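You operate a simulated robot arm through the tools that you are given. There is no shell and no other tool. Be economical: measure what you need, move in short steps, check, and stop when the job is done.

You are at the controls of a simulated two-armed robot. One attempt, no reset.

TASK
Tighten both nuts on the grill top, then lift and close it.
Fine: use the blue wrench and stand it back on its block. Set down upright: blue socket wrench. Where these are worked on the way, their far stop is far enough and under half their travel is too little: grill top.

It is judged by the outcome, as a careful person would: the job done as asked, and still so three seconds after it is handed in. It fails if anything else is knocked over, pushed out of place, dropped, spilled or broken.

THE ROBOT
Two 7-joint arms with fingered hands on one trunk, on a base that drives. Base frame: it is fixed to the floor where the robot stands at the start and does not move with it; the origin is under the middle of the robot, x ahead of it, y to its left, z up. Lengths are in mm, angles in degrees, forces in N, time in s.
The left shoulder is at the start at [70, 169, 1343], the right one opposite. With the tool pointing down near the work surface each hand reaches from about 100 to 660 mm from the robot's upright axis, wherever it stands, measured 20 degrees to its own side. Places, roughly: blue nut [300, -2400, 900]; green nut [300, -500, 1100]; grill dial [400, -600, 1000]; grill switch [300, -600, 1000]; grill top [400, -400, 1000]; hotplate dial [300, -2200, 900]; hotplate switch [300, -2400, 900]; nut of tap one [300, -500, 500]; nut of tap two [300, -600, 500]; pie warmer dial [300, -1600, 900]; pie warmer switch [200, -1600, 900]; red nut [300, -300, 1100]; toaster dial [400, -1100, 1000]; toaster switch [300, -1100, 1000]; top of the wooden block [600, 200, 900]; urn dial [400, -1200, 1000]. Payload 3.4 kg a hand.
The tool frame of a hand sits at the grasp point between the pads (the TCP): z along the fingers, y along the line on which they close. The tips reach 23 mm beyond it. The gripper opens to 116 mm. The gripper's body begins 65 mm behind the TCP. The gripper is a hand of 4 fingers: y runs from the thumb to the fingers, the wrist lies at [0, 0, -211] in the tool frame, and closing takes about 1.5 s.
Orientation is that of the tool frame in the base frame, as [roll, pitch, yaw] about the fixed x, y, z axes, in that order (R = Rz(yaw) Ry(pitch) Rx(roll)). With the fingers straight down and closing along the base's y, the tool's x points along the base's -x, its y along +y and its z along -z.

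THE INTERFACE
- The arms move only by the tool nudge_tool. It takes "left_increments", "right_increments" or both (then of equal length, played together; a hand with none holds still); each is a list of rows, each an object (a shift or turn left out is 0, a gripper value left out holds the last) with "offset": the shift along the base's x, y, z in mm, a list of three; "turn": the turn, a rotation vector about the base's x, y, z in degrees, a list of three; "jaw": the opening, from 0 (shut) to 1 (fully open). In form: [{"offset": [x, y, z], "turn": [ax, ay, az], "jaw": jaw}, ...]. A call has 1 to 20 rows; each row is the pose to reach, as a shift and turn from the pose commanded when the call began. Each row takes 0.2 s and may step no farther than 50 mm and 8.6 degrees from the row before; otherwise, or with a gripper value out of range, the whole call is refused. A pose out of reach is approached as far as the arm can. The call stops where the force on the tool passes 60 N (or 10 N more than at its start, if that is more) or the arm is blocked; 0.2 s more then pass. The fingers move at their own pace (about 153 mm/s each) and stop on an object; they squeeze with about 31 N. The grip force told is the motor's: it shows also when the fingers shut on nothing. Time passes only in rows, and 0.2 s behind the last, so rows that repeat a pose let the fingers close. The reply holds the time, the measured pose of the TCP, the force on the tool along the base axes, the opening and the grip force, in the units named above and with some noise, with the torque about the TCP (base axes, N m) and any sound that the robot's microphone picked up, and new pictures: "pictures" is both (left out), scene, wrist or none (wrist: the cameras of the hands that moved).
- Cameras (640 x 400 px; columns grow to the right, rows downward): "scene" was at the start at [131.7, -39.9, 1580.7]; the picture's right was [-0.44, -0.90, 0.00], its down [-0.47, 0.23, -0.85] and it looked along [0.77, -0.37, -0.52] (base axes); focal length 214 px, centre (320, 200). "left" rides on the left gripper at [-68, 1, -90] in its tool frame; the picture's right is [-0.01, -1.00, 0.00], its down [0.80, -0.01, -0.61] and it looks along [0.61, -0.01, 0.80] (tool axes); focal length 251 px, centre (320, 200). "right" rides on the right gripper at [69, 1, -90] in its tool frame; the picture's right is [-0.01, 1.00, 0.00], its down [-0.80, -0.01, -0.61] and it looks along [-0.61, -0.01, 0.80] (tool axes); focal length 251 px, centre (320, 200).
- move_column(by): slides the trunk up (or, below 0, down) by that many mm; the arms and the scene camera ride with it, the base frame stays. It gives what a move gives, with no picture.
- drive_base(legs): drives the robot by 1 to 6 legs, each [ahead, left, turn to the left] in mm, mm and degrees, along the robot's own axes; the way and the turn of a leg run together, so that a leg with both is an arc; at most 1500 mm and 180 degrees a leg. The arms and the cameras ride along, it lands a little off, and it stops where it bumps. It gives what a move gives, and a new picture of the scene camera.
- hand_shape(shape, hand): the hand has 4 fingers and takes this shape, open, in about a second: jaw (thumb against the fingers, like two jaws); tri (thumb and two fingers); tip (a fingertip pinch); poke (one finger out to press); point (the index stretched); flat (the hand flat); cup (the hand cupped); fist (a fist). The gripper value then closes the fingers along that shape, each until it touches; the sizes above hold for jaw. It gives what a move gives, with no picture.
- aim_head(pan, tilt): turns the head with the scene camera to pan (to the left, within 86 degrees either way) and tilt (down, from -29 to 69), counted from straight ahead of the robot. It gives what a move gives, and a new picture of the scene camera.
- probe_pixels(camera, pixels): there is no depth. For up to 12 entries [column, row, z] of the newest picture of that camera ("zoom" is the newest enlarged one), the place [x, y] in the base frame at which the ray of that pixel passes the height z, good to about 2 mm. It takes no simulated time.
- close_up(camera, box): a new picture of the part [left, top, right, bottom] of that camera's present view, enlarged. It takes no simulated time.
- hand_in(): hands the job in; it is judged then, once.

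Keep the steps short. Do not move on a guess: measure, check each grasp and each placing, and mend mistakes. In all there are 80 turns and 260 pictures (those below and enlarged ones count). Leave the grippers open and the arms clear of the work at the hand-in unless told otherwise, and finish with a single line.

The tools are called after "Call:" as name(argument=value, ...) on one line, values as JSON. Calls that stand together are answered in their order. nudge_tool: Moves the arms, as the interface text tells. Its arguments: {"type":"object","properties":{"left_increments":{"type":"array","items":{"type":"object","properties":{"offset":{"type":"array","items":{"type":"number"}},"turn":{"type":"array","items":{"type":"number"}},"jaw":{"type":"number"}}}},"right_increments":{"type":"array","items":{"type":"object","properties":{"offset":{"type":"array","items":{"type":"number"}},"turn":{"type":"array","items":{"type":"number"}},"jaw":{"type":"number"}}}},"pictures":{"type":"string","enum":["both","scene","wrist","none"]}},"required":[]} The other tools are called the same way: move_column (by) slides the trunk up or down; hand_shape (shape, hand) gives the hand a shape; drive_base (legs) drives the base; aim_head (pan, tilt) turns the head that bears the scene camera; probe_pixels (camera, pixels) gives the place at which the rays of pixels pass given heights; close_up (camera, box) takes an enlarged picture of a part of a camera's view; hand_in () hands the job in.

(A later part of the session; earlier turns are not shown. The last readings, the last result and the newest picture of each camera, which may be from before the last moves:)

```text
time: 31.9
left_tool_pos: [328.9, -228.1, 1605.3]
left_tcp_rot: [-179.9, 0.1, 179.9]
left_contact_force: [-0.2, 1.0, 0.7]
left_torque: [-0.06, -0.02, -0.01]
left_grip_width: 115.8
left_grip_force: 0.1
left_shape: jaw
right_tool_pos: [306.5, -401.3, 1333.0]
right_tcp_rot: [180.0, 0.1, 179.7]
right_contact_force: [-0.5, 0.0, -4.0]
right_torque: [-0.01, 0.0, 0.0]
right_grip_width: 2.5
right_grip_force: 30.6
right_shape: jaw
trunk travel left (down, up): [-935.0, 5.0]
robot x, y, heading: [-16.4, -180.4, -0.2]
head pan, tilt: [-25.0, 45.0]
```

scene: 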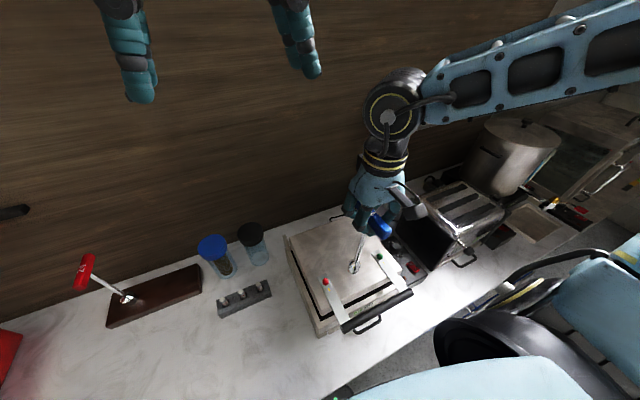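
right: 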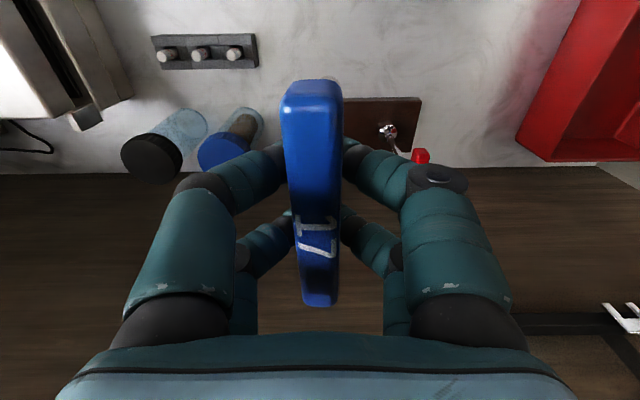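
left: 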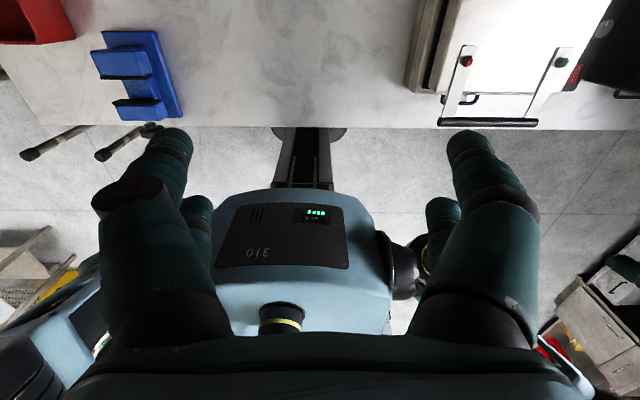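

The block is flat, so the wrench stands freely there. Now check the wrench's verticality and locate the nuts.

Call:
close_up(camera="scene", box=[300, 180, 440, 340])

Call:
close_up(camera="right", box=[0, 0, 640, 400])

```text
2.50 times, centred on (370, 260) of scene
```

zoom: 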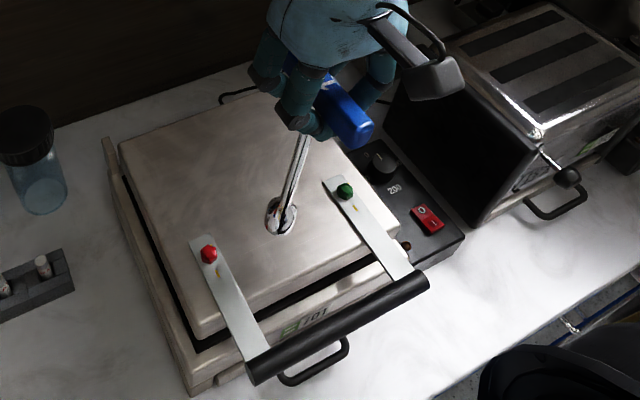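

```text
1.00 times, centred on (320, 200) of right (not enlarged: the box is as wide or as high as the picture)
```

zoom: 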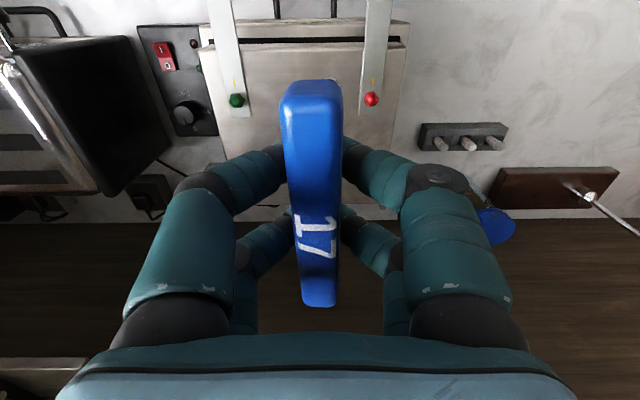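

Call:
probe_pixels(camera="scene", pixels=[[353.4, 270, 1140], [353.4, 265, 1160], [365, 236, 1290], [325.6, 281.6, 1000], [325.6, 281.6, 1050], [325.6, 281.6, 1100], [380, 256.4, 1000], [380, 256.4, 1050], [380, 256.4, 1100]])

Call:
probe_pixels(camera="right", pixels=[[372, 99, 1000], [372, 99, 1050], [372, 99, 1100], [237, 100, 1000], [237, 100, 1050], [237, 100, 1100]])

```text
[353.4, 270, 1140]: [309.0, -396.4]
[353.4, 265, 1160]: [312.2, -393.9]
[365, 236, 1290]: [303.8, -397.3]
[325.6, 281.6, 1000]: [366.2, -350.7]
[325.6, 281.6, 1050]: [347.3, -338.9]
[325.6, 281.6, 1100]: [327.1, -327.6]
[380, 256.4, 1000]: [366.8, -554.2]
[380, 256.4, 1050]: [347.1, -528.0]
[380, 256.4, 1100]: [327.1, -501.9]
```

```text
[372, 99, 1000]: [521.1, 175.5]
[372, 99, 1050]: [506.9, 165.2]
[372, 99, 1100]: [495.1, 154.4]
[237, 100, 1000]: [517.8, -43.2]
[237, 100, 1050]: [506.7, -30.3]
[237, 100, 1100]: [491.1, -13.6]
```

Triangulated: red nut ≈ (336.5, −333), green ≈ (336.5, −513.5), z≈1077. Bring the socket above the red nut and pre-turn the hand +60° about z for room to turn clockwise.

Call:
nudge_tool(right_increments=[{"offset": [14, 32, 0], "turn": [0, 0, 8]}, {"offset": [28, 63, -5], "turn": [0, 0, 16]}, {"offset": [28, 63, -10], "turn": [0, 0, 24]}, {"offset": [28, 63, -15], "turn": [0, 0, 32]}, {"offset": [28, 63, -20], "turn": [0, 0, 40]}, {"offset": [28, 63, -25], "turn": [0, 0, 48]}, {"offset": [28, 63, -30], "turn": [0, 0, 56]}, {"offset": [28, 63, -30], "turn": [0, 0, 64]}, {"offset": [28, 63, -30], "turn": [0, 0, 64]}, {"offset": [28, 63, -30], "turn": [0, 0, 64]}], pictures="both")

Call:
close_up(camera="scene", box=[290, 200, 400, 310])

```text
time: 34.0
left_tool_pos: [330.3, -232.2, 1605.5]
left_tcp_rot: [-180.0, 0.1, 179.9]
left_contact_force: [0.0, -0.1, 0.4]
left_torque: [0.02, 0.02, 0.03]
left_grip_width: 115.8
left_grip_force: 0.1
left_shape: jaw
right_tool_pos: [334.1, -340.5, 1302.4]
right_tcp_rot: [179.9, 0.1, -116.1]
right_contact_force: [-0.2, 0.5, -3.7]
right_torque: [0.01, -0.06, 0.01]
right_grip_width: 2.8
right_grip_force: 30.8
right_shape: jaw
trunk travel left (down, up): [-935.0, 5.0]
robot x, y, heading: [-15.2, -178.2, 0.1]
head pan, tilt: [-25.0, 45.0]
```

scene: 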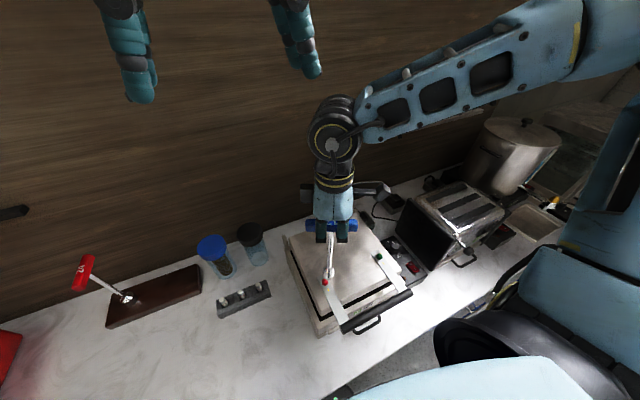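
right: 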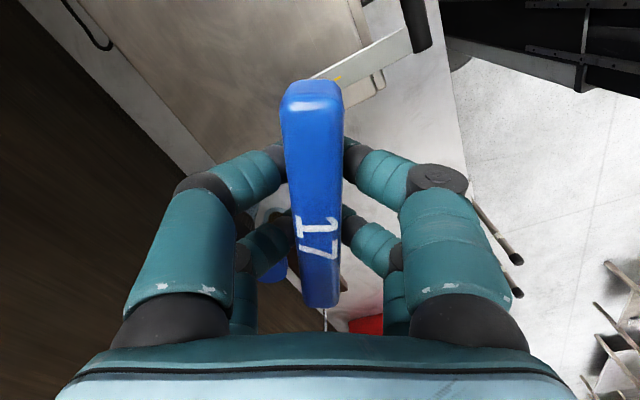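

```text
3.64 times, centred on (345, 255) of scene
```

zoom: 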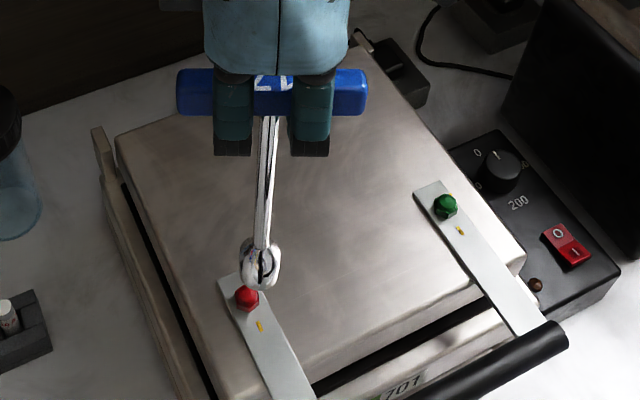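

Call:
probe_pixels(camera="zoom", pixels=[[261, 281, 1100], [261, 281, 1110], [261, 281, 1120], [268, 120, 1290], [265, 200, 1200], [247, 298, 1070], [247, 298, 1080], [247, 298, 1090], [445, 206, 1080]])

```text
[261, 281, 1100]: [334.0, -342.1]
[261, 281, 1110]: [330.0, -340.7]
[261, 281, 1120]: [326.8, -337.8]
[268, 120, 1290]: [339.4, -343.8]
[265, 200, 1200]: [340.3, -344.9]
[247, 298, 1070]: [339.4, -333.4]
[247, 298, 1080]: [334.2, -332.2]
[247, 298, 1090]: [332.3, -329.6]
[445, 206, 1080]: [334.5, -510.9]
```

Socket ≈ (333, −341); shift (+3, +8) and lower 15 mm, then check the alignment.

Call:
nudge_tool(right_increments=[{"offset": [3, 8, 0]}, {"offset": [3, 8, -8]}, {"offset": [3, 8, -8]}, {"offset": [3, 8, -8]}], pictures="scene")

Call:
close_up(camera="scene", box=[295, 250, 365, 305])

```text
time: 35.0
left_tool_pos: [330.3, -230.6, 1605.0]
left_tcp_rot: [-179.8, 0.2, 179.8]
left_contact_force: [-0.6, -0.1, -0.2]
left_torque: [-0.03, 0.01, 0.0]
left_grip_width: 115.9
left_grip_force: 0.0
left_shape: jaw
right_tool_pos: [336.8, -331.3, 1294.9]
right_tcp_rot: [179.8, 0.3, -116.1]
right_contact_force: [-0.3, -0.4, -3.5]
right_torque: [-0.01, 0.0, -0.04]
right_grip_width: 2.8
right_grip_force: 31.0
right_shape: jaw
trunk travel left (down, up): [-935.0, 5.0]
robot x, y, heading: [-10.0, -177.4, -0.3]
head pan, tilt: [-25.0, 45.0]
```

scene: 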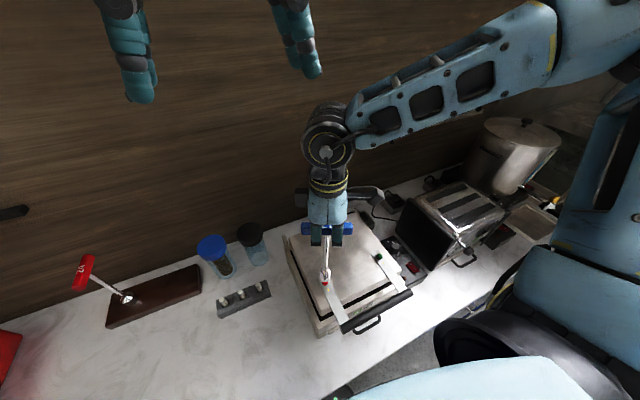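

```text
7.27 times, centred on (330, 278) of scene
```

zoom: 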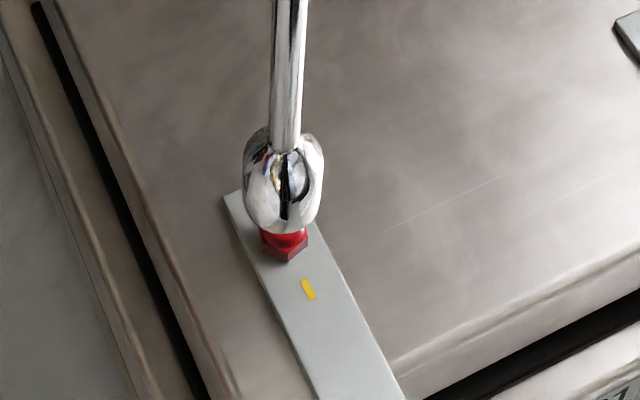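

Aligned laterally. Lower slowly and watch the force.

Call:
nudge_tool(right_increments=[{"offset": [0, 0, -4]}, {"offset": [0, 0, -8]}, {"offset": [0, 0, -12]}, {"offset": [0, 0, -16]}, {"offset": [0, 0, -16]}], pictures="scene")

Call:
close_up(camera="scene", box=[295, 250, 365, 305])

```text
time: 36.2
left_tool_pos: [330.7, -232.8, 1604.9]
left_tcp_rot: [-179.9, 0.2, 179.9]
left_contact_force: [-0.1, 0.0, -0.3]
left_torque: [0.0, 0.0, -0.02]
left_grip_width: 115.8
left_grip_force: 0.2
left_shape: jaw
right_tool_pos: [336.3, -331.9, 1279.6]
right_tcp_rot: [179.8, 0.2, -116.1]
right_contact_force: [0.6, 0.3, -3.8]
right_torque: [-0.03, -0.02, 0.0]
right_grip_width: 2.7
right_grip_force: 30.8
right_shape: jaw
trunk travel left (down, up): [-935.0, 5.0]
robot x, y, heading: [-13.5, -177.8, -0.1]
head pan, tilt: [-25.0, 45.0]
```

scene: 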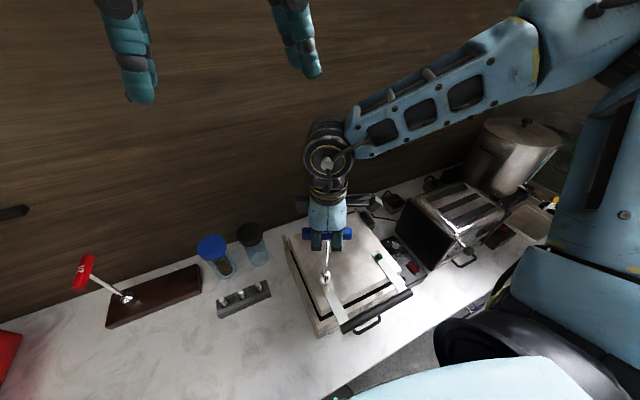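

```text
7.27 times, centred on (330, 278) of scene
```

zoom: 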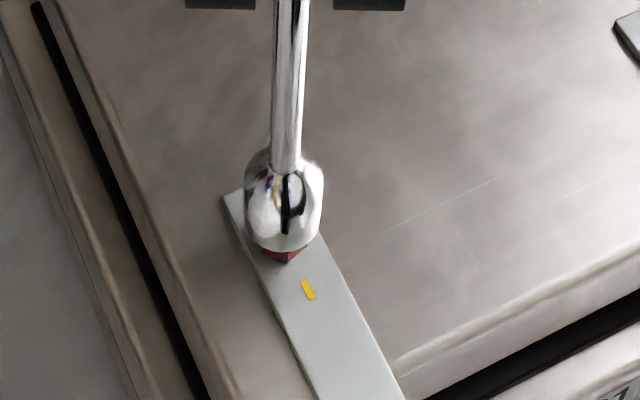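

No contact yet. Continue down in small steps.

Call:
nudge_tool(right_increments=[{"offset": [0, 0, -3]}, {"offset": [0, 0, -6]}, {"offset": [0, 0, -9]}, {"offset": [0, 0, -12]}, {"offset": [0, 0, -12]}], pictures="none")

Call:
close_up(camera="scene", box=[295, 250, 365, 305])

```text
time: 37.5
left_tool_pos: [331.2, -232.0, 1605.3]
left_tcp_rot: [-179.9, 0.0, 179.8]
left_contact_force: [0.0, 0.1, 0.3]
left_torque: [0.0, 0.03, -0.01]
left_grip_width: 116.0
left_grip_force: 0.1
left_shape: jaw
right_tool_pos: [335.8, -331.6, 1265.7]
right_tcp_rot: [179.8, 0.2, -116.2]
right_contact_force: [-0.8, -0.5, -3.8]
right_torque: [-0.05, 0.0, 0.0]
right_grip_width: 2.7
right_grip_force: 31.3
right_shape: jaw
trunk travel left (down, up): [-935.0, 5.0]
robot x, y, heading: [-11.5, -177.3, -0.2]
head pan, tilt: [-25.0, 45.0]
```

```text
7.27 times, centred on (330, 278) of scene
```

zoom: 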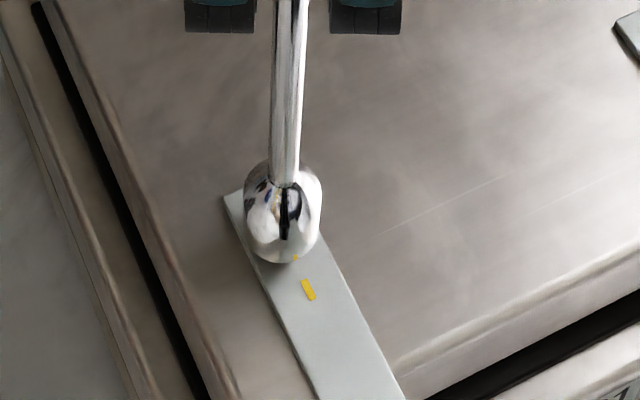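

The socket now covers the nut without force. Lower a bit more to seat it.

Call:
nudge_tool(right_increments=[{"offset": [0, 0, -3]}, {"offset": [0, 0, -6]}, {"offset": [0, 0, -9]}, {"offset": [0, 0, -9]}], pictures="none")

Call:
close_up(camera="scene", box=[295, 250, 365, 305])

```text
time: 38.5
left_tool_pos: [331.6, -233.1, 1604.8]
left_tcp_rot: [-179.9, 0.2, 180.0]
left_contact_force: [0.2, 0.2, -0.4]
left_torque: [0.03, -0.04, 0.01]
left_grip_width: 116.0
left_grip_force: 0.1
left_shape: jaw
right_tool_pos: [336.4, -331.8, 1258.5]
right_tcp_rot: [179.8, 0.2, -116.2]
right_contact_force: [-0.3, 0.1, 0.6]
right_torque: [0.0, 0.01, 0.01]
right_grip_width: 2.5
right_grip_force: 30.9
right_shape: jaw
trunk travel left (down, up): [-935.0, 5.0]
robot x, y, heading: [-12.4, -179.3, -0.2]
head pan, tilt: [-25.0, 45.0]
```

```text
7.27 times, centred on (330, 278) of scene
```

zoom: 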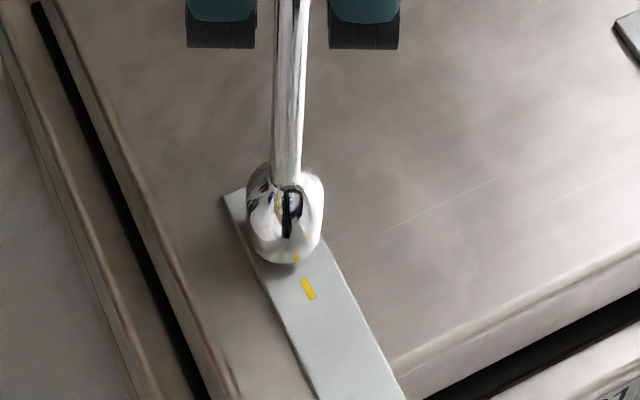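

Weight is now borne: seated. Turn clockwise 40° and watch torque.

Call:
nudge_tool(right_increments=[{"turn": [0, 0, -8]}, {"turn": [0, 0, -16]}, {"turn": [0, 0, -24]}, {"turn": [0, 0, -32]}, {"turn": [0, 0, -40]}, {"turn": [0, 0, -40]}], pictures="none")

Call:
close_up(camera="scene", box=[270, 210, 380, 300])

```text
time: 39.9
left_tool_pos: [331.0, -232.4, 1605.2]
left_tcp_rot: [-179.9, 0.1, 179.9]
left_contact_force: [0.2, 0.3, -0.6]
left_torque: [0.02, -0.01, 0.02]
left_grip_width: 115.9
left_grip_force: 0.2
left_shape: jaw
right_tool_pos: [336.5, -331.1, 1258.0]
right_tcp_rot: [179.7, 0.1, -156.3]
right_contact_force: [-0.2, 0.4, -3.9]
right_torque: [-0.01, -0.03, 0.07]
right_grip_width: 2.5
right_grip_force: 31.6
right_shape: jaw
trunk travel left (down, up): [-935.0, 5.0]
robot x, y, heading: [-11.0, -180.5, 0.0]
head pan, tilt: [-25.0, 45.0]
```

```text
4.44 times, centred on (325, 255) of scene
```

zoom: 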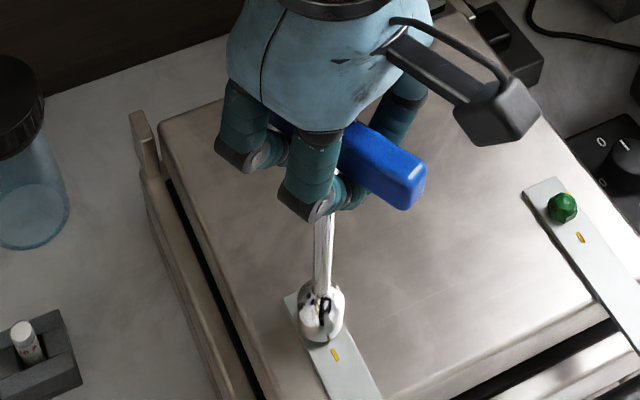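

The weight hangs on the hand again: the socket slipped over the hex. Lower further to seat it.

Call:
nudge_tool(right_increments=[{"offset": [0, 0, -2]}, {"offset": [0, 0, -4]}, {"offset": [0, 0, -6]}, {"offset": [0, 0, -6]}], pictures="none")

Call:
close_up(camera="scene", box=[295, 250, 365, 305])

```text
time: 40.9
left_tool_pos: [330.4, -233.4, 1605.0]
left_tcp_rot: [-179.9, 0.1, 179.9]
left_contact_force: [0.4, -0.3, 0.4]
left_torque: [0.02, 0.0, 0.04]
left_grip_width: 116.0
left_grip_force: 0.1
left_shape: jaw
right_tool_pos: [336.4, -331.4, 1251.6]
right_tcp_rot: [179.7, 0.2, -156.1]
right_contact_force: [-0.4, 0.0, -3.7]
right_torque: [0.02, 0.04, 0.04]
right_grip_width: 2.4
right_grip_force: 31.2
right_shape: jaw
trunk travel left (down, up): [-935.0, 5.0]
robot x, y, heading: [-12.4, -176.0, -0.1]
head pan, tilt: [-25.0, 45.0]
```

```text
7.27 times, centred on (330, 278) of scene
```

zoom: 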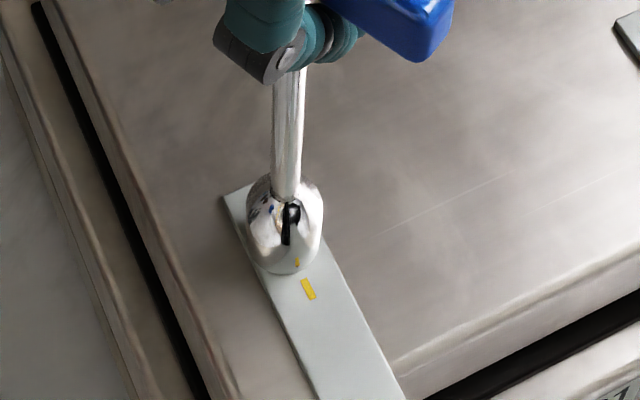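

Call:
nudge_tool(right_increments=[{"offset": [0, 0, -2]}, {"offset": [0, 0, -4]}, {"offset": [0, 0, -6]}, {"offset": [0, 0, -6]}], pictures="none")

Call:
close_up(camera="scene", box=[295, 250, 365, 305])

```text
time: 41.9
left_tool_pos: [330.5, -231.5, 1606.0]
left_tcp_rot: [-179.9, 0.0, 179.9]
left_contact_force: [-0.7, 0.4, -1.0]
left_torque: [-0.04, 0.0, 0.03]
left_grip_width: 115.9
left_grip_force: 0.0
left_shape: jaw
right_tool_pos: [336.1, -331.0, 1245.5]
right_tcp_rot: [179.7, 0.1, -156.2]
right_contact_force: [-0.1, 0.4, 0.5]
right_torque: [0.04, 0.02, -0.01]
right_grip_width: 2.3
right_grip_force: 30.5
right_shape: jaw
trunk travel left (down, up): [-935.0, 5.0]
robot x, y, heading: [-13.2, -178.4, 0.0]
head pan, tilt: [-25.0, 45.0]
```

```text
7.27 times, centred on (330, 278) of scene
```

zoom: 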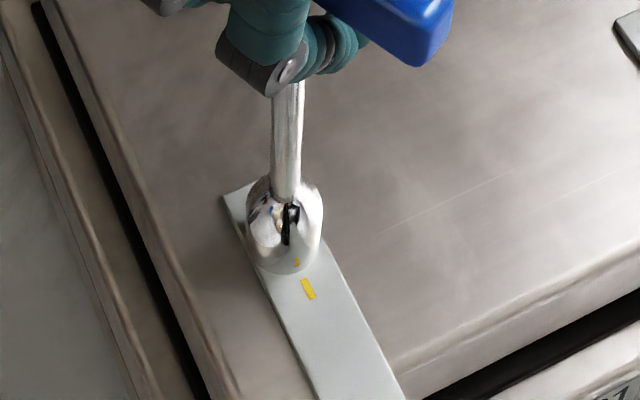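

Seated at z 1245. Turn clockwise 64° and read the torque.

Call:
nudge_tool(right_increments=[{"turn": [0, 0, -8]}, {"turn": [0, 0, -16]}, {"turn": [0, 0, -24]}, {"turn": [0, 0, -32]}, {"turn": [0, 0, -40]}, {"turn": [0, 0, -48]}, {"turn": [0, 0, -56]}, {"turn": [0, 0, -64]}], pictures="none")

Call:
close_up(camera="scene", box=[270, 210, 380, 300])

```text
time: 43.6
left_tool_pos: [329.7, -234.2, 1605.0]
left_tcp_rot: [-180.0, 0.3, 179.9]
left_contact_force: [-0.2, 1.2, 0.5]
left_torque: [0.01, -0.05, 0.03]
left_grip_width: 115.7
left_grip_force: 0.1
left_shape: jaw
right_tool_pos: [346.8, -393.5, 1271.1]
right_tcp_rot: [179.3, -0.7, 140.3]
right_contact_force: [0.2, -1.2, -3.4]
right_torque: [-0.09, -0.05, 0.02]
right_grip_width: 2.0
right_grip_force: 31.5
right_shape: jaw
right hand out of reach, approached as far as the arm can: row 6, 7, 8
trunk travel left (down, up): [-935.0, 5.0]
robot x, y, heading: [-14.1, -179.9, -0.2]
head pan, tilt: [-25.0, 45.0]
```

```text
4.44 times, centred on (325, 255) of scene
```

zoom: 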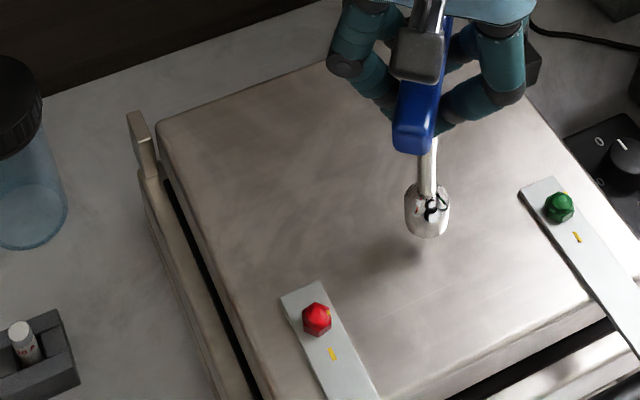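

At row 6 the arm went out of range and drifted off the nut. Check the nut's mark and the lid.

Call:
close_up(camera="scene", box=[305, 262, 345, 302])

Call:
close_up(camera="scene", box=[360, 240, 400, 275])

```text
10.00 times, centred on (325, 282) of scene
```

zoom: 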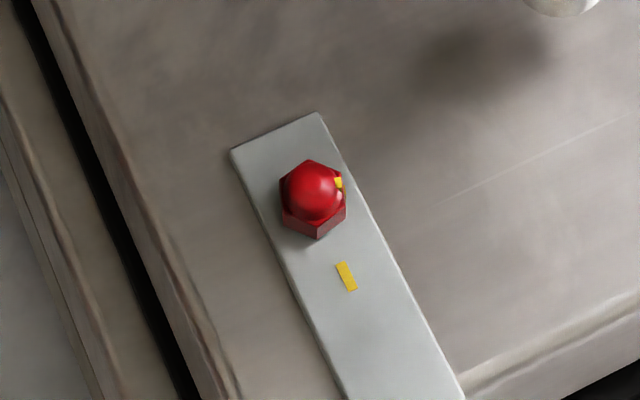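

```text
11.43 times, centred on (380, 258) of scene
```

zoom: 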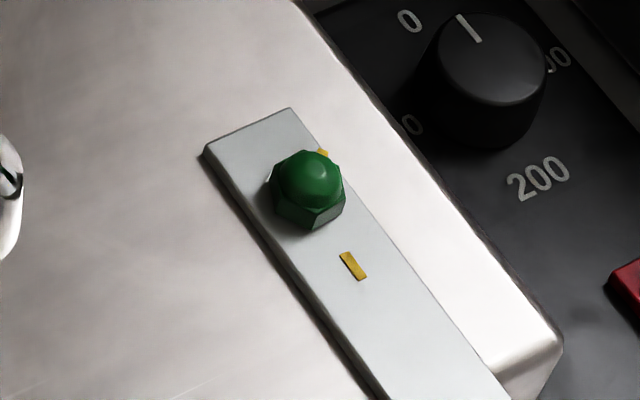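

Call:
probe_pixels(camera="scene", pixels=[[326.8, 280.3, 1072], [324.2, 281.5, 1072], [327.6, 289.7, 1060], [324.2, 282, 1060]])

Call:
probe_pixels(camera="zoom", pixels=[[322, 153, 1072], [307, 188, 1072], [353, 265, 1060], [307, 200, 1060]])

```text
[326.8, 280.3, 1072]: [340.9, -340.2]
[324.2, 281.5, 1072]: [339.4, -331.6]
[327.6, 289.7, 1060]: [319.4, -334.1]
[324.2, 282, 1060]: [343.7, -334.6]
```

```text
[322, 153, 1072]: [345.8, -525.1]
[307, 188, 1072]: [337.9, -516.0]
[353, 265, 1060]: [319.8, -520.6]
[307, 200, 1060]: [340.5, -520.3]
```

The red nut's mark has moved to about 9 o'clock; it needs ~95–100° more; green needs ~135°. I'll lift, return over the red nut and pre-turn farther counterclockwise (to yaw ≈ −66) to gain stroke.

Call:
nudge_tool(right_increments=[{"offset": [0, 0, 15], "turn": [0, 0, 0]}, {"offset": [0, 0, 30], "turn": [0, 0, 8]}, {"offset": [0, 0, 34], "turn": [0, 0, 16.5]}, {"offset": [0, 5, 34], "turn": [0, 0, 25]}, {"offset": [-3, 20, 34], "turn": [0, 0, 33.5]}, {"offset": [-6, 35, 34], "turn": [0, 0, 42]}, {"offset": [-9, 50, 34], "turn": [0, 0, 50.5]}, {"offset": [-10.5, 62, 34], "turn": [0, 0, 59]}, {"offset": [-10.5, 62, 34], "turn": [0, 0, 67.5]}, {"offset": [-10.5, 62, 34], "turn": [0, 0, 76]}, {"offset": [-10.5, 62, 34], "turn": [0, 0, 84.5]}, {"offset": [-10.5, 62, 34], "turn": [0, 0, 93]}, {"offset": [-10.5, 62, 34], "turn": [0, 0, 101.5]}, {"offset": [-10.5, 62, 34], "turn": [0, 0, 110]}, {"offset": [-10.5, 62, 34], "turn": [0, 0, 118.5]}, {"offset": [-10.5, 62, 34], "turn": [0, 0, 127]}, {"offset": [-10.5, 62, 34], "turn": [0, 0, 135.5]}, {"offset": [-10.5, 62, 34], "turn": [0, 0, 144]}, {"offset": [-10.5, 62, 34], "turn": [0, 0, 152]}, {"offset": [-10.5, 62, 34], "turn": [0, 0, 152]}], pictures="scene")

Call:
close_up(camera="scene", box=[270, 210, 380, 300])

```text
time: 47.9
left_tool_pos: [331.0, -231.9, 1604.4]
left_tcp_rot: [-179.9, 0.1, 179.8]
left_contact_force: [-0.1, 1.0, -0.3]
left_torque: [0.0, -0.03, -0.04]
left_grip_width: 115.8
left_grip_force: 0.0
left_shape: jaw
right_tool_pos: [338.5, -330.2, 1305.6]
right_tcp_rot: [179.8, 0.2, -68.1]
right_contact_force: [-0.6, 0.7, -4.1]
right_torque: [0.03, 0.03, 0.0]
right_grip_width: 2.3
right_grip_force: 30.9
right_shape: jaw
trunk travel left (down, up): [-935.0, 5.0]
robot x, y, heading: [-13.1, -179.3, -0.2]
head pan, tilt: [-25.0, 45.0]
```

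scene: 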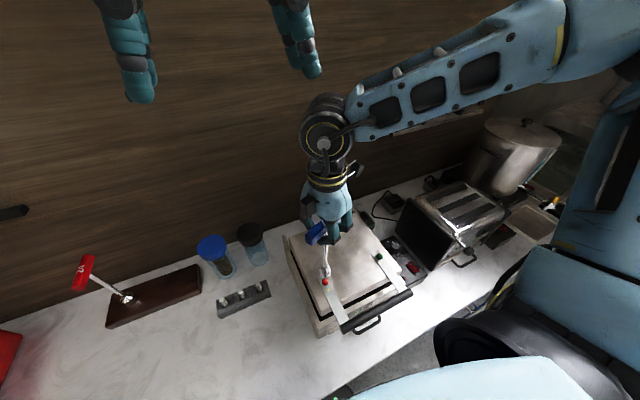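

```text
4.44 times, centred on (325, 255) of scene
```

zoom: 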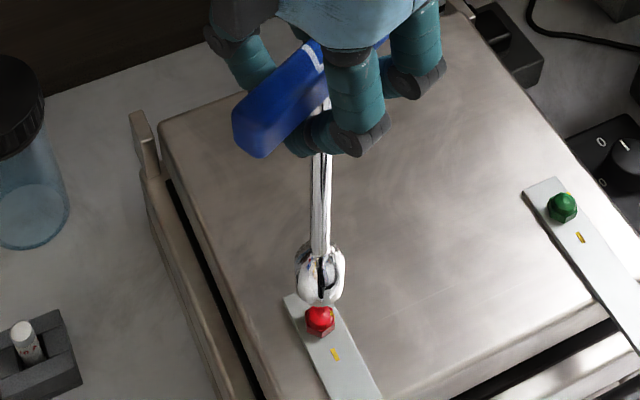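

Good, yaw −68. Lower onto the nut, then rotate clockwise to let the hex catch.

Call:
nudge_tool(right_increments=[{"offset": [-1.5, -1, -12]}, {"offset": [-1.5, -1, -24]}, {"offset": [-1.5, -1, -36]}, {"offset": [-1.5, -1, -44]}, {"offset": [-1.5, -1, -49]}, {"offset": [-1.5, -1, -49], "turn": [0, 0, -6]}, {"offset": [-1.5, -1, -50], "turn": [0, 0, -12]}, {"offset": [-1.5, -1, -52], "turn": [0, 0, -12]}], pictures="none")

Call:
close_up(camera="scene", box=[295, 250, 365, 305])

```text
time: 49.6
left_tool_pos: [330.9, -231.5, 1605.0]
left_tcp_rot: [-179.9, 0.1, 179.9]
left_contact_force: [0.6, 0.2, -0.2]
left_torque: [-0.01, 0.0, 0.05]
left_grip_width: 116.0
left_grip_force: 0.1
left_shape: jaw
right_tool_pos: [336.8, -331.4, 1254.1]
right_tcp_rot: [179.8, 0.2, -80.3]
right_contact_force: [0.7, 0.6, -3.2]
right_torque: [0.05, -0.02, 0.01]
right_grip_width: 2.0
right_grip_force: 30.1
right_shape: jaw
trunk travel left (down, up): [-935.0, 5.0]
robot x, y, heading: [-7.8, -178.1, -0.5]
head pan, tilt: [-25.0, 45.0]
```

```text
7.27 times, centred on (330, 278) of scene
```

zoom: 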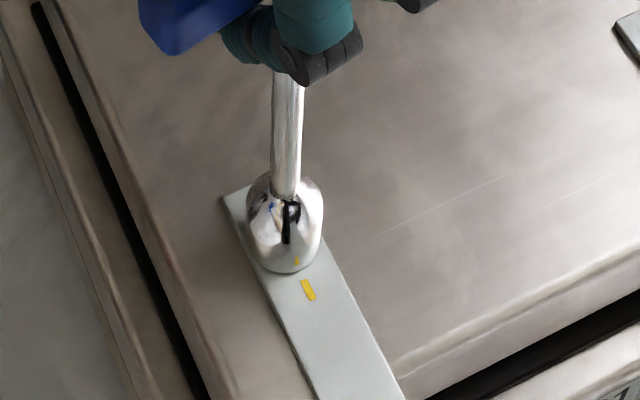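

The socket is again low over the nut. Lower 8 mm to seat.

Call:
nudge_tool(right_increments=[{"offset": [0, 0, -3]}, {"offset": [0, 0, -6]}, {"offset": [0, 0, -8]}, {"offset": [0, 0, -8]}], pictures="none")

Call:
close_up(camera="scene", box=[295, 250, 365, 305])

```text
time: 50.6
left_tool_pos: [330.7, -231.0, 1605.6]
left_tcp_rot: [-179.9, 0.1, 179.9]
left_contact_force: [0.7, -0.7, -0.1]
left_torque: [-0.02, 0.01, 0.01]
left_grip_width: 116.0
left_grip_force: 0.1
left_shape: jaw
right_tool_pos: [336.1, -332.5, 1246.8]
right_tcp_rot: [179.8, 0.2, -80.2]
right_contact_force: [-0.2, -0.3, -0.3]
right_torque: [-0.03, 0.0, -0.04]
right_grip_width: 2.0
right_grip_force: 30.8
right_shape: jaw
trunk travel left (down, up): [-935.0, 5.0]
robot x, y, heading: [-13.0, -176.4, -0.1]
head pan, tilt: [-25.0, 45.0]
```

```text
7.27 times, centred on (330, 278) of scene
```

zoom: 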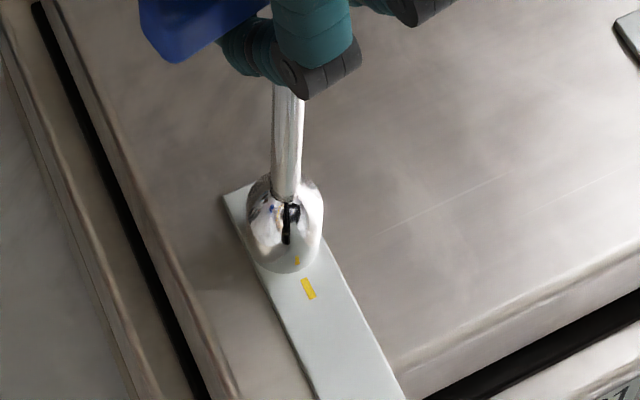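

Seated. Turn clockwise 80° now.

Call:
nudge_tool(right_increments=[{"turn": [0, 0, -8]}, {"turn": [0, 0, -16]}, {"turn": [0, 0, -24]}, {"turn": [0, 0, -32]}, {"turn": [0, 0, -40]}, {"turn": [0, 0, -48]}, {"turn": [0, 0, -56]}, {"turn": [0, 0, -64]}, {"turn": [0, 0, -72]}, {"turn": [0, 0, -80]}], pictures="none")

Call:
close_up(camera="scene", box=[270, 210, 380, 300])

```text
time: 52.9
left_tool_pos: [330.6, -231.1, 1605.7]
left_tcp_rot: [-180.0, 0.1, 179.9]
left_contact_force: [-0.3, 0.2, -0.7]
left_torque: [0.02, -0.02, 0.0]
left_grip_width: 115.9
left_grip_force: 0.0
left_shape: jaw
right_tool_pos: [336.1, -331.9, 1244.8]
right_tcp_rot: [179.8, 0.1, -160.4]
right_contact_force: [-0.2, 0.5, -2.7]
right_torque: [-0.03, -0.02, 0.16]
right_grip_width: 2.1
right_grip_force: 31.0
right_shape: jaw
trunk travel left (down, up): [-935.0, 5.0]
robot x, y, heading: [-12.6, -178.1, -0.1]
head pan, tilt: [-25.0, 45.0]
```

```text
4.44 times, centred on (325, 255) of scene
```

zoom: 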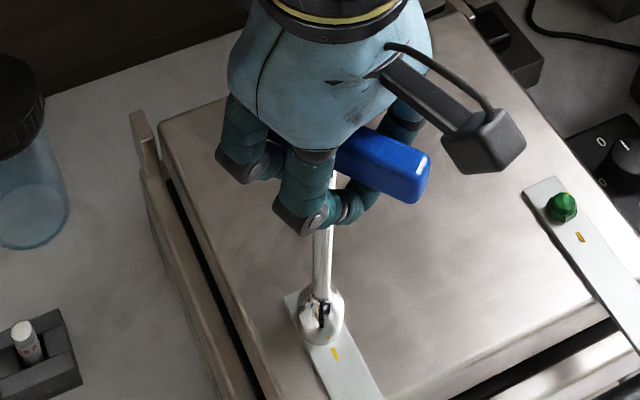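

Torque rises to 0.16. Another 12°, then check torque.

Call:
nudge_tool(right_increments=[{"turn": [0, 0, -6]}, {"turn": [0, 0, -12]}, {"turn": [0, 0, -12]}], pictures="none")

Call:
nudge_tool(right_increments=[{"offset": [0, 0, 12]}, {"offset": [0, 0, 25]}, {"offset": [0, 0, 38]}, {"offset": [0, 0, 55]}, {"offset": [30, 0, 60]}], pictures="scene")

Call:
close_up(camera="scene", box=[305, 262, 345, 302])

```text
time: 53.6
left_tool_pos: [330.2, -230.1, 1604.3]
left_tcp_rot: [-179.9, 0.2, 179.8]
left_contact_force: [0.8, 0.1, -0.4]
left_torque: [0.01, 0.0, 0.01]
left_grip_width: 115.9
left_grip_force: 0.1
left_shape: jaw
right_tool_pos: [337.2, -332.8, 1245.0]
right_tcp_rot: [179.7, 0.1, -172.3]
right_contact_force: [0.1, -0.7, -3.9]
right_torque: [0.0, 0.01, 0.16]
right_grip_width: 2.0
right_grip_force: 31.3
right_shape: jaw
trunk travel left (down, up): [-935.0, 5.0]
robot x, y, heading: [-14.3, -181.2, -0.2]
head pan, tilt: [-25.0, 45.0]
```

```text
time: 54.9
left_tool_pos: [330.1, -233.8, 1604.5]
left_tcp_rot: [-179.8, 0.1, 179.9]
left_contact_force: [-0.2, -0.4, 0.3]
left_torque: [0.03, -0.05, -0.01]
left_grip_width: 116.1
left_grip_force: 0.1
left_shape: jaw
right_tool_pos: [366.6, -334.2, 1306.8]
right_tcp_rot: [179.8, 0.0, -172.3]
right_contact_force: [5.9, 0.1, -26.8]
right_torque: [-0.21, 0.3, 0.82]
right_grip_width: 0.7
right_grip_force: 30.8
right_shape: jaw
trunk travel left (down, up): [-935.0, 5.0]
robot x, y, heading: [-12.9, -174.3, -0.1]
head pan, tilt: [-25.0, 45.0]
```

scene: 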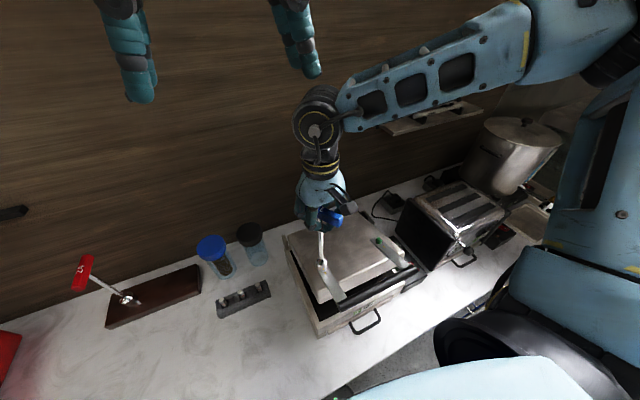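

```text
10.00 times, centred on (325, 282) of scene
```

zoom: 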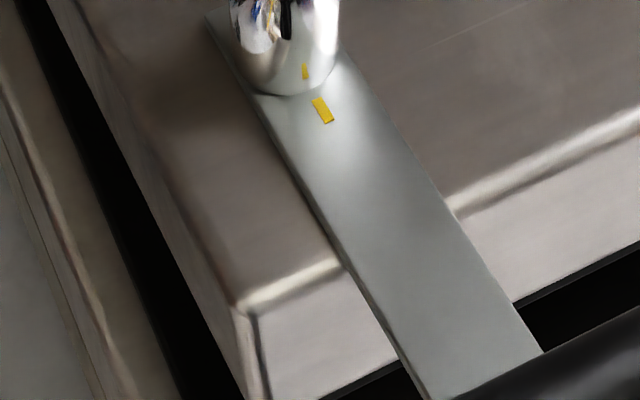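

The socket is jammed on the nut and the lid came up with it. Reverse the same path to lower the lid gently.

Call:
nudge_tool(right_increments=[{"offset": [-15, 0, -3]}, {"offset": [-30, 0, -8]}, {"offset": [-30, 0, -20]}, {"offset": [-30, 0, -32]}, {"offset": [-30, 0, -44]}, {"offset": [-30, 0, -54]}, {"offset": [-30, 0, -60]}, {"offset": [-30, 0, -60]}], pictures="scene")

Call:
close_up(camera="scene", box=[270, 210, 380, 300])

```text
time: 56.6
left_tool_pos: [331.1, -231.6, 1604.9]
left_tcp_rot: [-179.9, 0.1, 179.9]
left_contact_force: [0.0, -0.3, -0.2]
left_torque: [0.02, 0.02, 0.02]
left_grip_width: 116.0
left_grip_force: 0.0
left_shape: jaw
right_tool_pos: [337.4, -330.1, 1244.7]
right_tcp_rot: [179.8, 0.1, -172.1]
right_contact_force: [-0.5, -0.8, -0.8]
right_torque: [-0.01, -0.01, 0.02]
right_grip_width: 1.1
right_grip_force: 30.8
right_shape: jaw
trunk travel left (down, up): [-935.0, 5.0]
robot x, y, heading: [-12.5, -177.1, -0.1]
head pan, tilt: [-25.0, 45.0]
```

scene: 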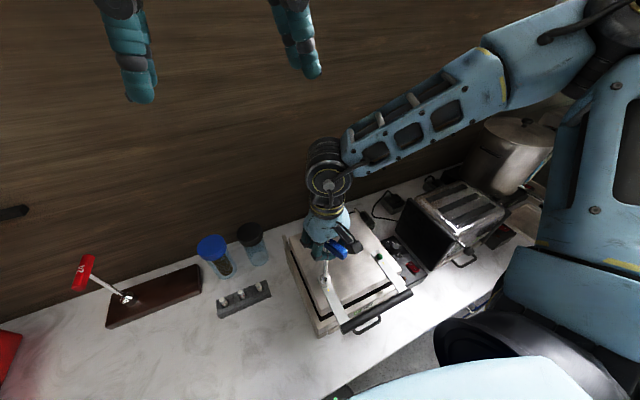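

```text
4.44 times, centred on (325, 255) of scene
```

zoom: 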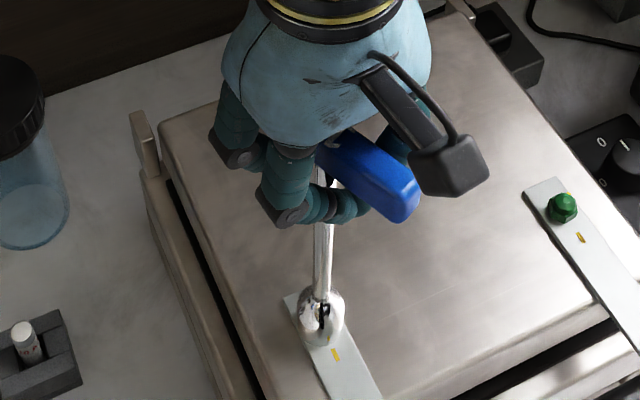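

Lid is back and torque has relaxed. Ease back 4° and lift slowly by 14 mm, checking the force.

Call:
nudge_tool(right_increments=[{"turn": [0, 0, 4]}, {"offset": [0, 0, 4], "turn": [0, 0, 4]}, {"offset": [0, 0, 8], "turn": [0, 0, 4]}, {"offset": [0, 0, 14], "turn": [0, 0, 4]}, {"offset": [0, 0, 14], "turn": [0, 0, 4]}], pictures="none")

Call:
close_up(camera="scene", box=[295, 250, 365, 305])

```text
time: 57.9
left_tool_pos: [330.9, -231.6, 1605.1]
left_tcp_rot: [-179.9, 0.1, 179.8]
left_contact_force: [-0.9, -0.3, -0.2]
left_torque: [0.04, 0.03, -0.03]
left_grip_width: 115.9
left_grip_force: 0.1
left_shape: jaw
right_tool_pos: [336.3, -330.9, 1260.4]
right_tcp_rot: [179.9, 0.2, -168.2]
right_contact_force: [0.5, -0.5, -3.6]
right_torque: [-0.02, 0.02, -0.01]
right_grip_width: 0.7
right_grip_force: 30.5
right_shape: jaw
trunk travel left (down, up): [-935.0, 5.0]
robot x, y, heading: [-11.3, -177.7, -0.0]
head pan, tilt: [-25.0, 45.0]
```

```text
7.27 times, centred on (330, 278) of scene
```

zoom: 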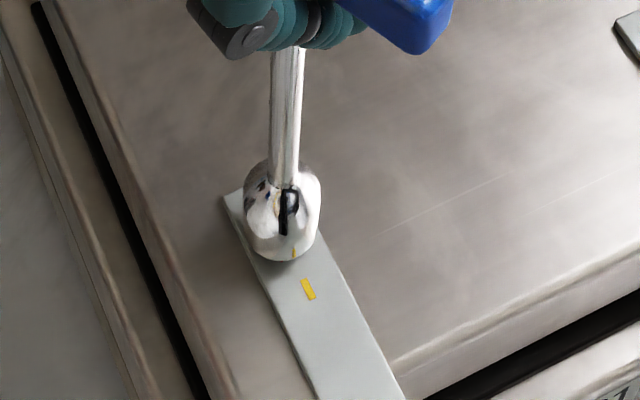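

Only the wrench's weight (3.6 N): it is coming free. Lift higher and look at the nut.

Call:
nudge_tool(right_increments=[{"offset": [0, 0, 10]}, {"offset": [0, 0, 20]}, {"offset": [0, 0, 35]}, {"offset": [30, 0, 45]}, {"offset": [30, 0, 45]}], pictures="scene")

Call:
close_up(camera="scene", box=[305, 262, 345, 302])

Call:
close_up(camera="scene", box=[270, 210, 380, 300])

```text
time: 59.0
left_tool_pos: [331.9, -231.2, 1604.7]
left_tcp_rot: [-179.9, 0.0, 179.9]
left_contact_force: [-0.1, -0.6, 0.4]
left_torque: [-0.03, -0.02, 0.01]
left_grip_width: 115.8
left_grip_force: 0.1
left_shape: jaw
right_tool_pos: [366.0, -330.3, 1304.8]
right_tcp_rot: [179.8, 0.2, -168.2]
right_contact_force: [-0.3, 0.3, -2.8]
right_torque: [0.02, 0.0, -0.02]
right_grip_width: 0.8
right_grip_force: 30.8
right_shape: jaw
trunk travel left (down, up): [-935.0, 5.0]
robot x, y, heading: [-13.0, -178.6, 0.0]
head pan, tilt: [-25.0, 45.0]
```

scene: 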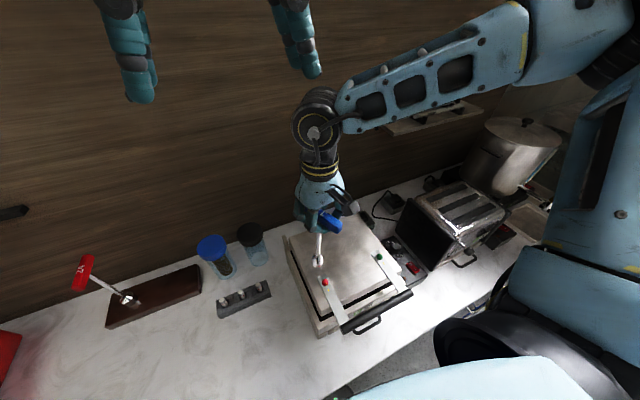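

```text
10.00 times, centred on (325, 282) of scene
```

zoom: 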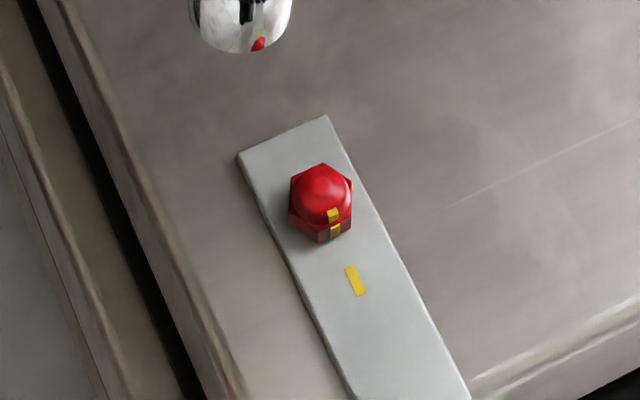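

```text
4.44 times, centred on (325, 255) of scene
```

zoom: 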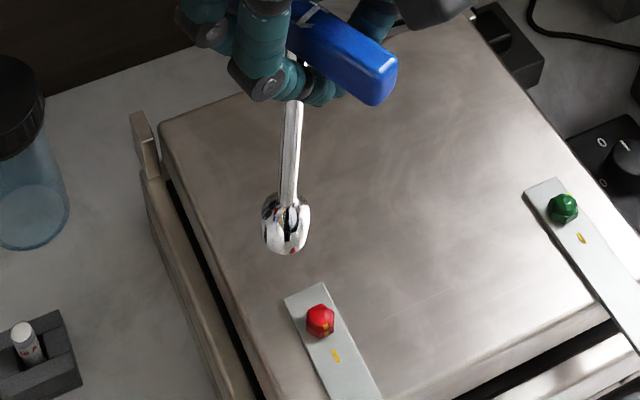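

The red mark now lines up with its line. Next the green nut: measure its offset from red with the same view.

Call:
probe_pixels(camera="zoom", pixels=[[320, 321, 1075], [562, 207, 1075]])

Call:
drive_base(legs=[[0, -181, 0]])

Call:
close_up(camera="scene", box=[270, 210, 380, 300])

```text
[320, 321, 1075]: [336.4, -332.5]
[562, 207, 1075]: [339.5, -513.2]
```

```text
time: 60.5
left_tool_pos: [329.7, -404.0, 1603.5]
left_tcp_rot: [-179.7, 0.2, 179.8]
left_contact_force: [-0.7, 0.1, -0.5]
left_torque: [-0.03, 0.02, 0.03]
left_grip_width: 115.9
left_grip_force: 0.1
left_shape: jaw
right_tool_pos: [364.5, -504.1, 1305.0]
right_tcp_rot: [179.9, 0.2, -168.3]
right_contact_force: [-0.6, 0.6, -3.8]
right_torque: [0.04, 0.0, -0.02]
right_grip_width: 1.0
right_grip_force: 31.7
right_shape: jaw
trunk travel left (down, up): [-935.0, 5.0]
robot x, y, heading: [-15.9, -354.5, -0.4]
head pan, tilt: [-25.0, 45.0]
```

scene: 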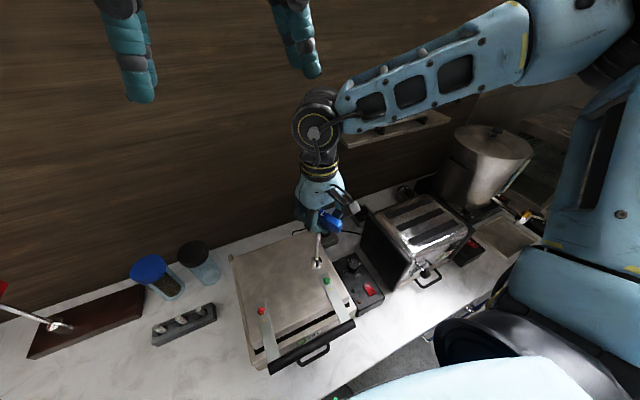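

```text
4.44 times, centred on (325, 255) of scene
```

zoom: 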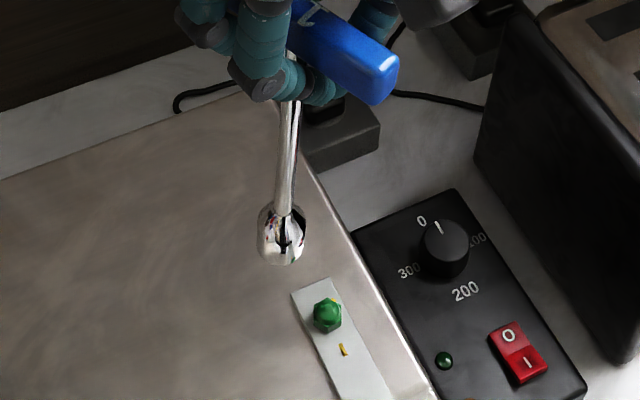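

Pre-turn CCW to yaw ≈ −46 and position over the green nut (337.5, −512.5).

Call:
nudge_tool(right_increments=[{"offset": [0, 0, 0], "turn": [0, 0, 8.2]}, {"offset": [0, 0, 0], "turn": [0, 0, 16.4]}, {"offset": [-10, 0, 0], "turn": [0, 0, 24.6]}, {"offset": [-20, -4, 0], "turn": [0, 0, 32.8]}, {"offset": [-27, -8.5, 0], "turn": [0, 0, 41]}, {"offset": [-27, -8.5, 0], "turn": [0, 0, 49.2]}, {"offset": [-27, -8.5, 0], "turn": [0, 0, 57.4]}, {"offset": [-27, -8.5, 0], "turn": [0, 0, 65.6]}, {"offset": [-27, -8.5, 0], "turn": [0, 0, 73.8]}, {"offset": [-27, -8.5, 0], "turn": [0, 0, 82]}, {"offset": [-27, -8.5, 0], "turn": [0, 0, 90.2]}, {"offset": [-27, -8.5, 0], "turn": [0, 0, 98.4]}, {"offset": [-27, -8.5, 0], "turn": [0, 0, 106.6]}, {"offset": [-27, -8.5, 0], "turn": [0, 0, 114.8]}, {"offset": [-27, -8.5, 0], "turn": [0, 0, 122]}, {"offset": [-27, -8.5, -8], "turn": [0, 0, 122]}, {"offset": [-27, -8.5, -16], "turn": [0, 0, 122]}, {"offset": [-27, -8.5, -16], "turn": [0, 0, 122]}], pictures="scene")

Call:
close_up(camera="scene", box=[290, 235, 370, 300])

```text
time: 64.3
left_tool_pos: [329.8, -409.0, 1605.4]
left_tcp_rot: [-179.9, 0.1, 179.8]
left_contact_force: [-0.6, 0.8, -0.2]
left_torque: [0.03, -0.02, 0.0]
left_grip_width: 115.9
left_grip_force: 0.1
left_shape: jaw
right_tool_pos: [337.9, -516.5, 1288.9]
right_tcp_rot: [179.8, 0.1, -46.2]
right_contact_force: [-0.2, -0.5, -3.7]
right_torque: [0.03, -0.03, -0.03]
right_grip_width: 1.0
right_grip_force: 31.0
right_shape: jaw
trunk travel left (down, up): [-935.0, 5.0]
robot x, y, heading: [-13.9, -353.5, -0.4]
head pan, tilt: [-25.0, 45.0]
```

scene: 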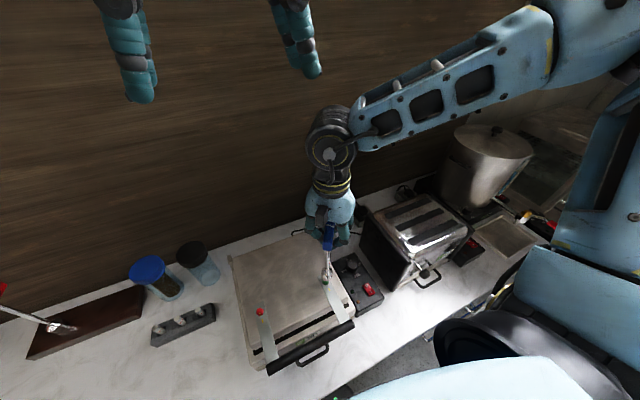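

```text
6.15 times, centred on (330, 268) of scene
```

zoom: 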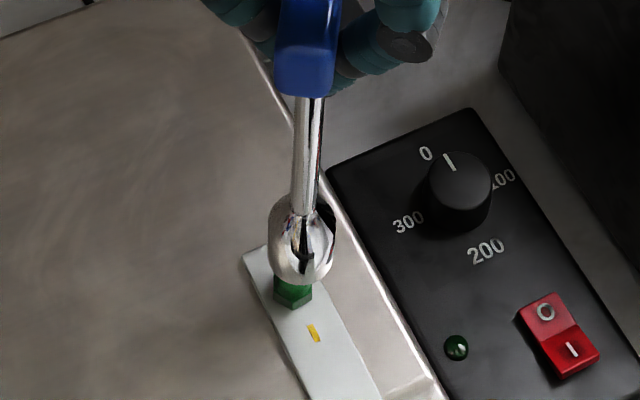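

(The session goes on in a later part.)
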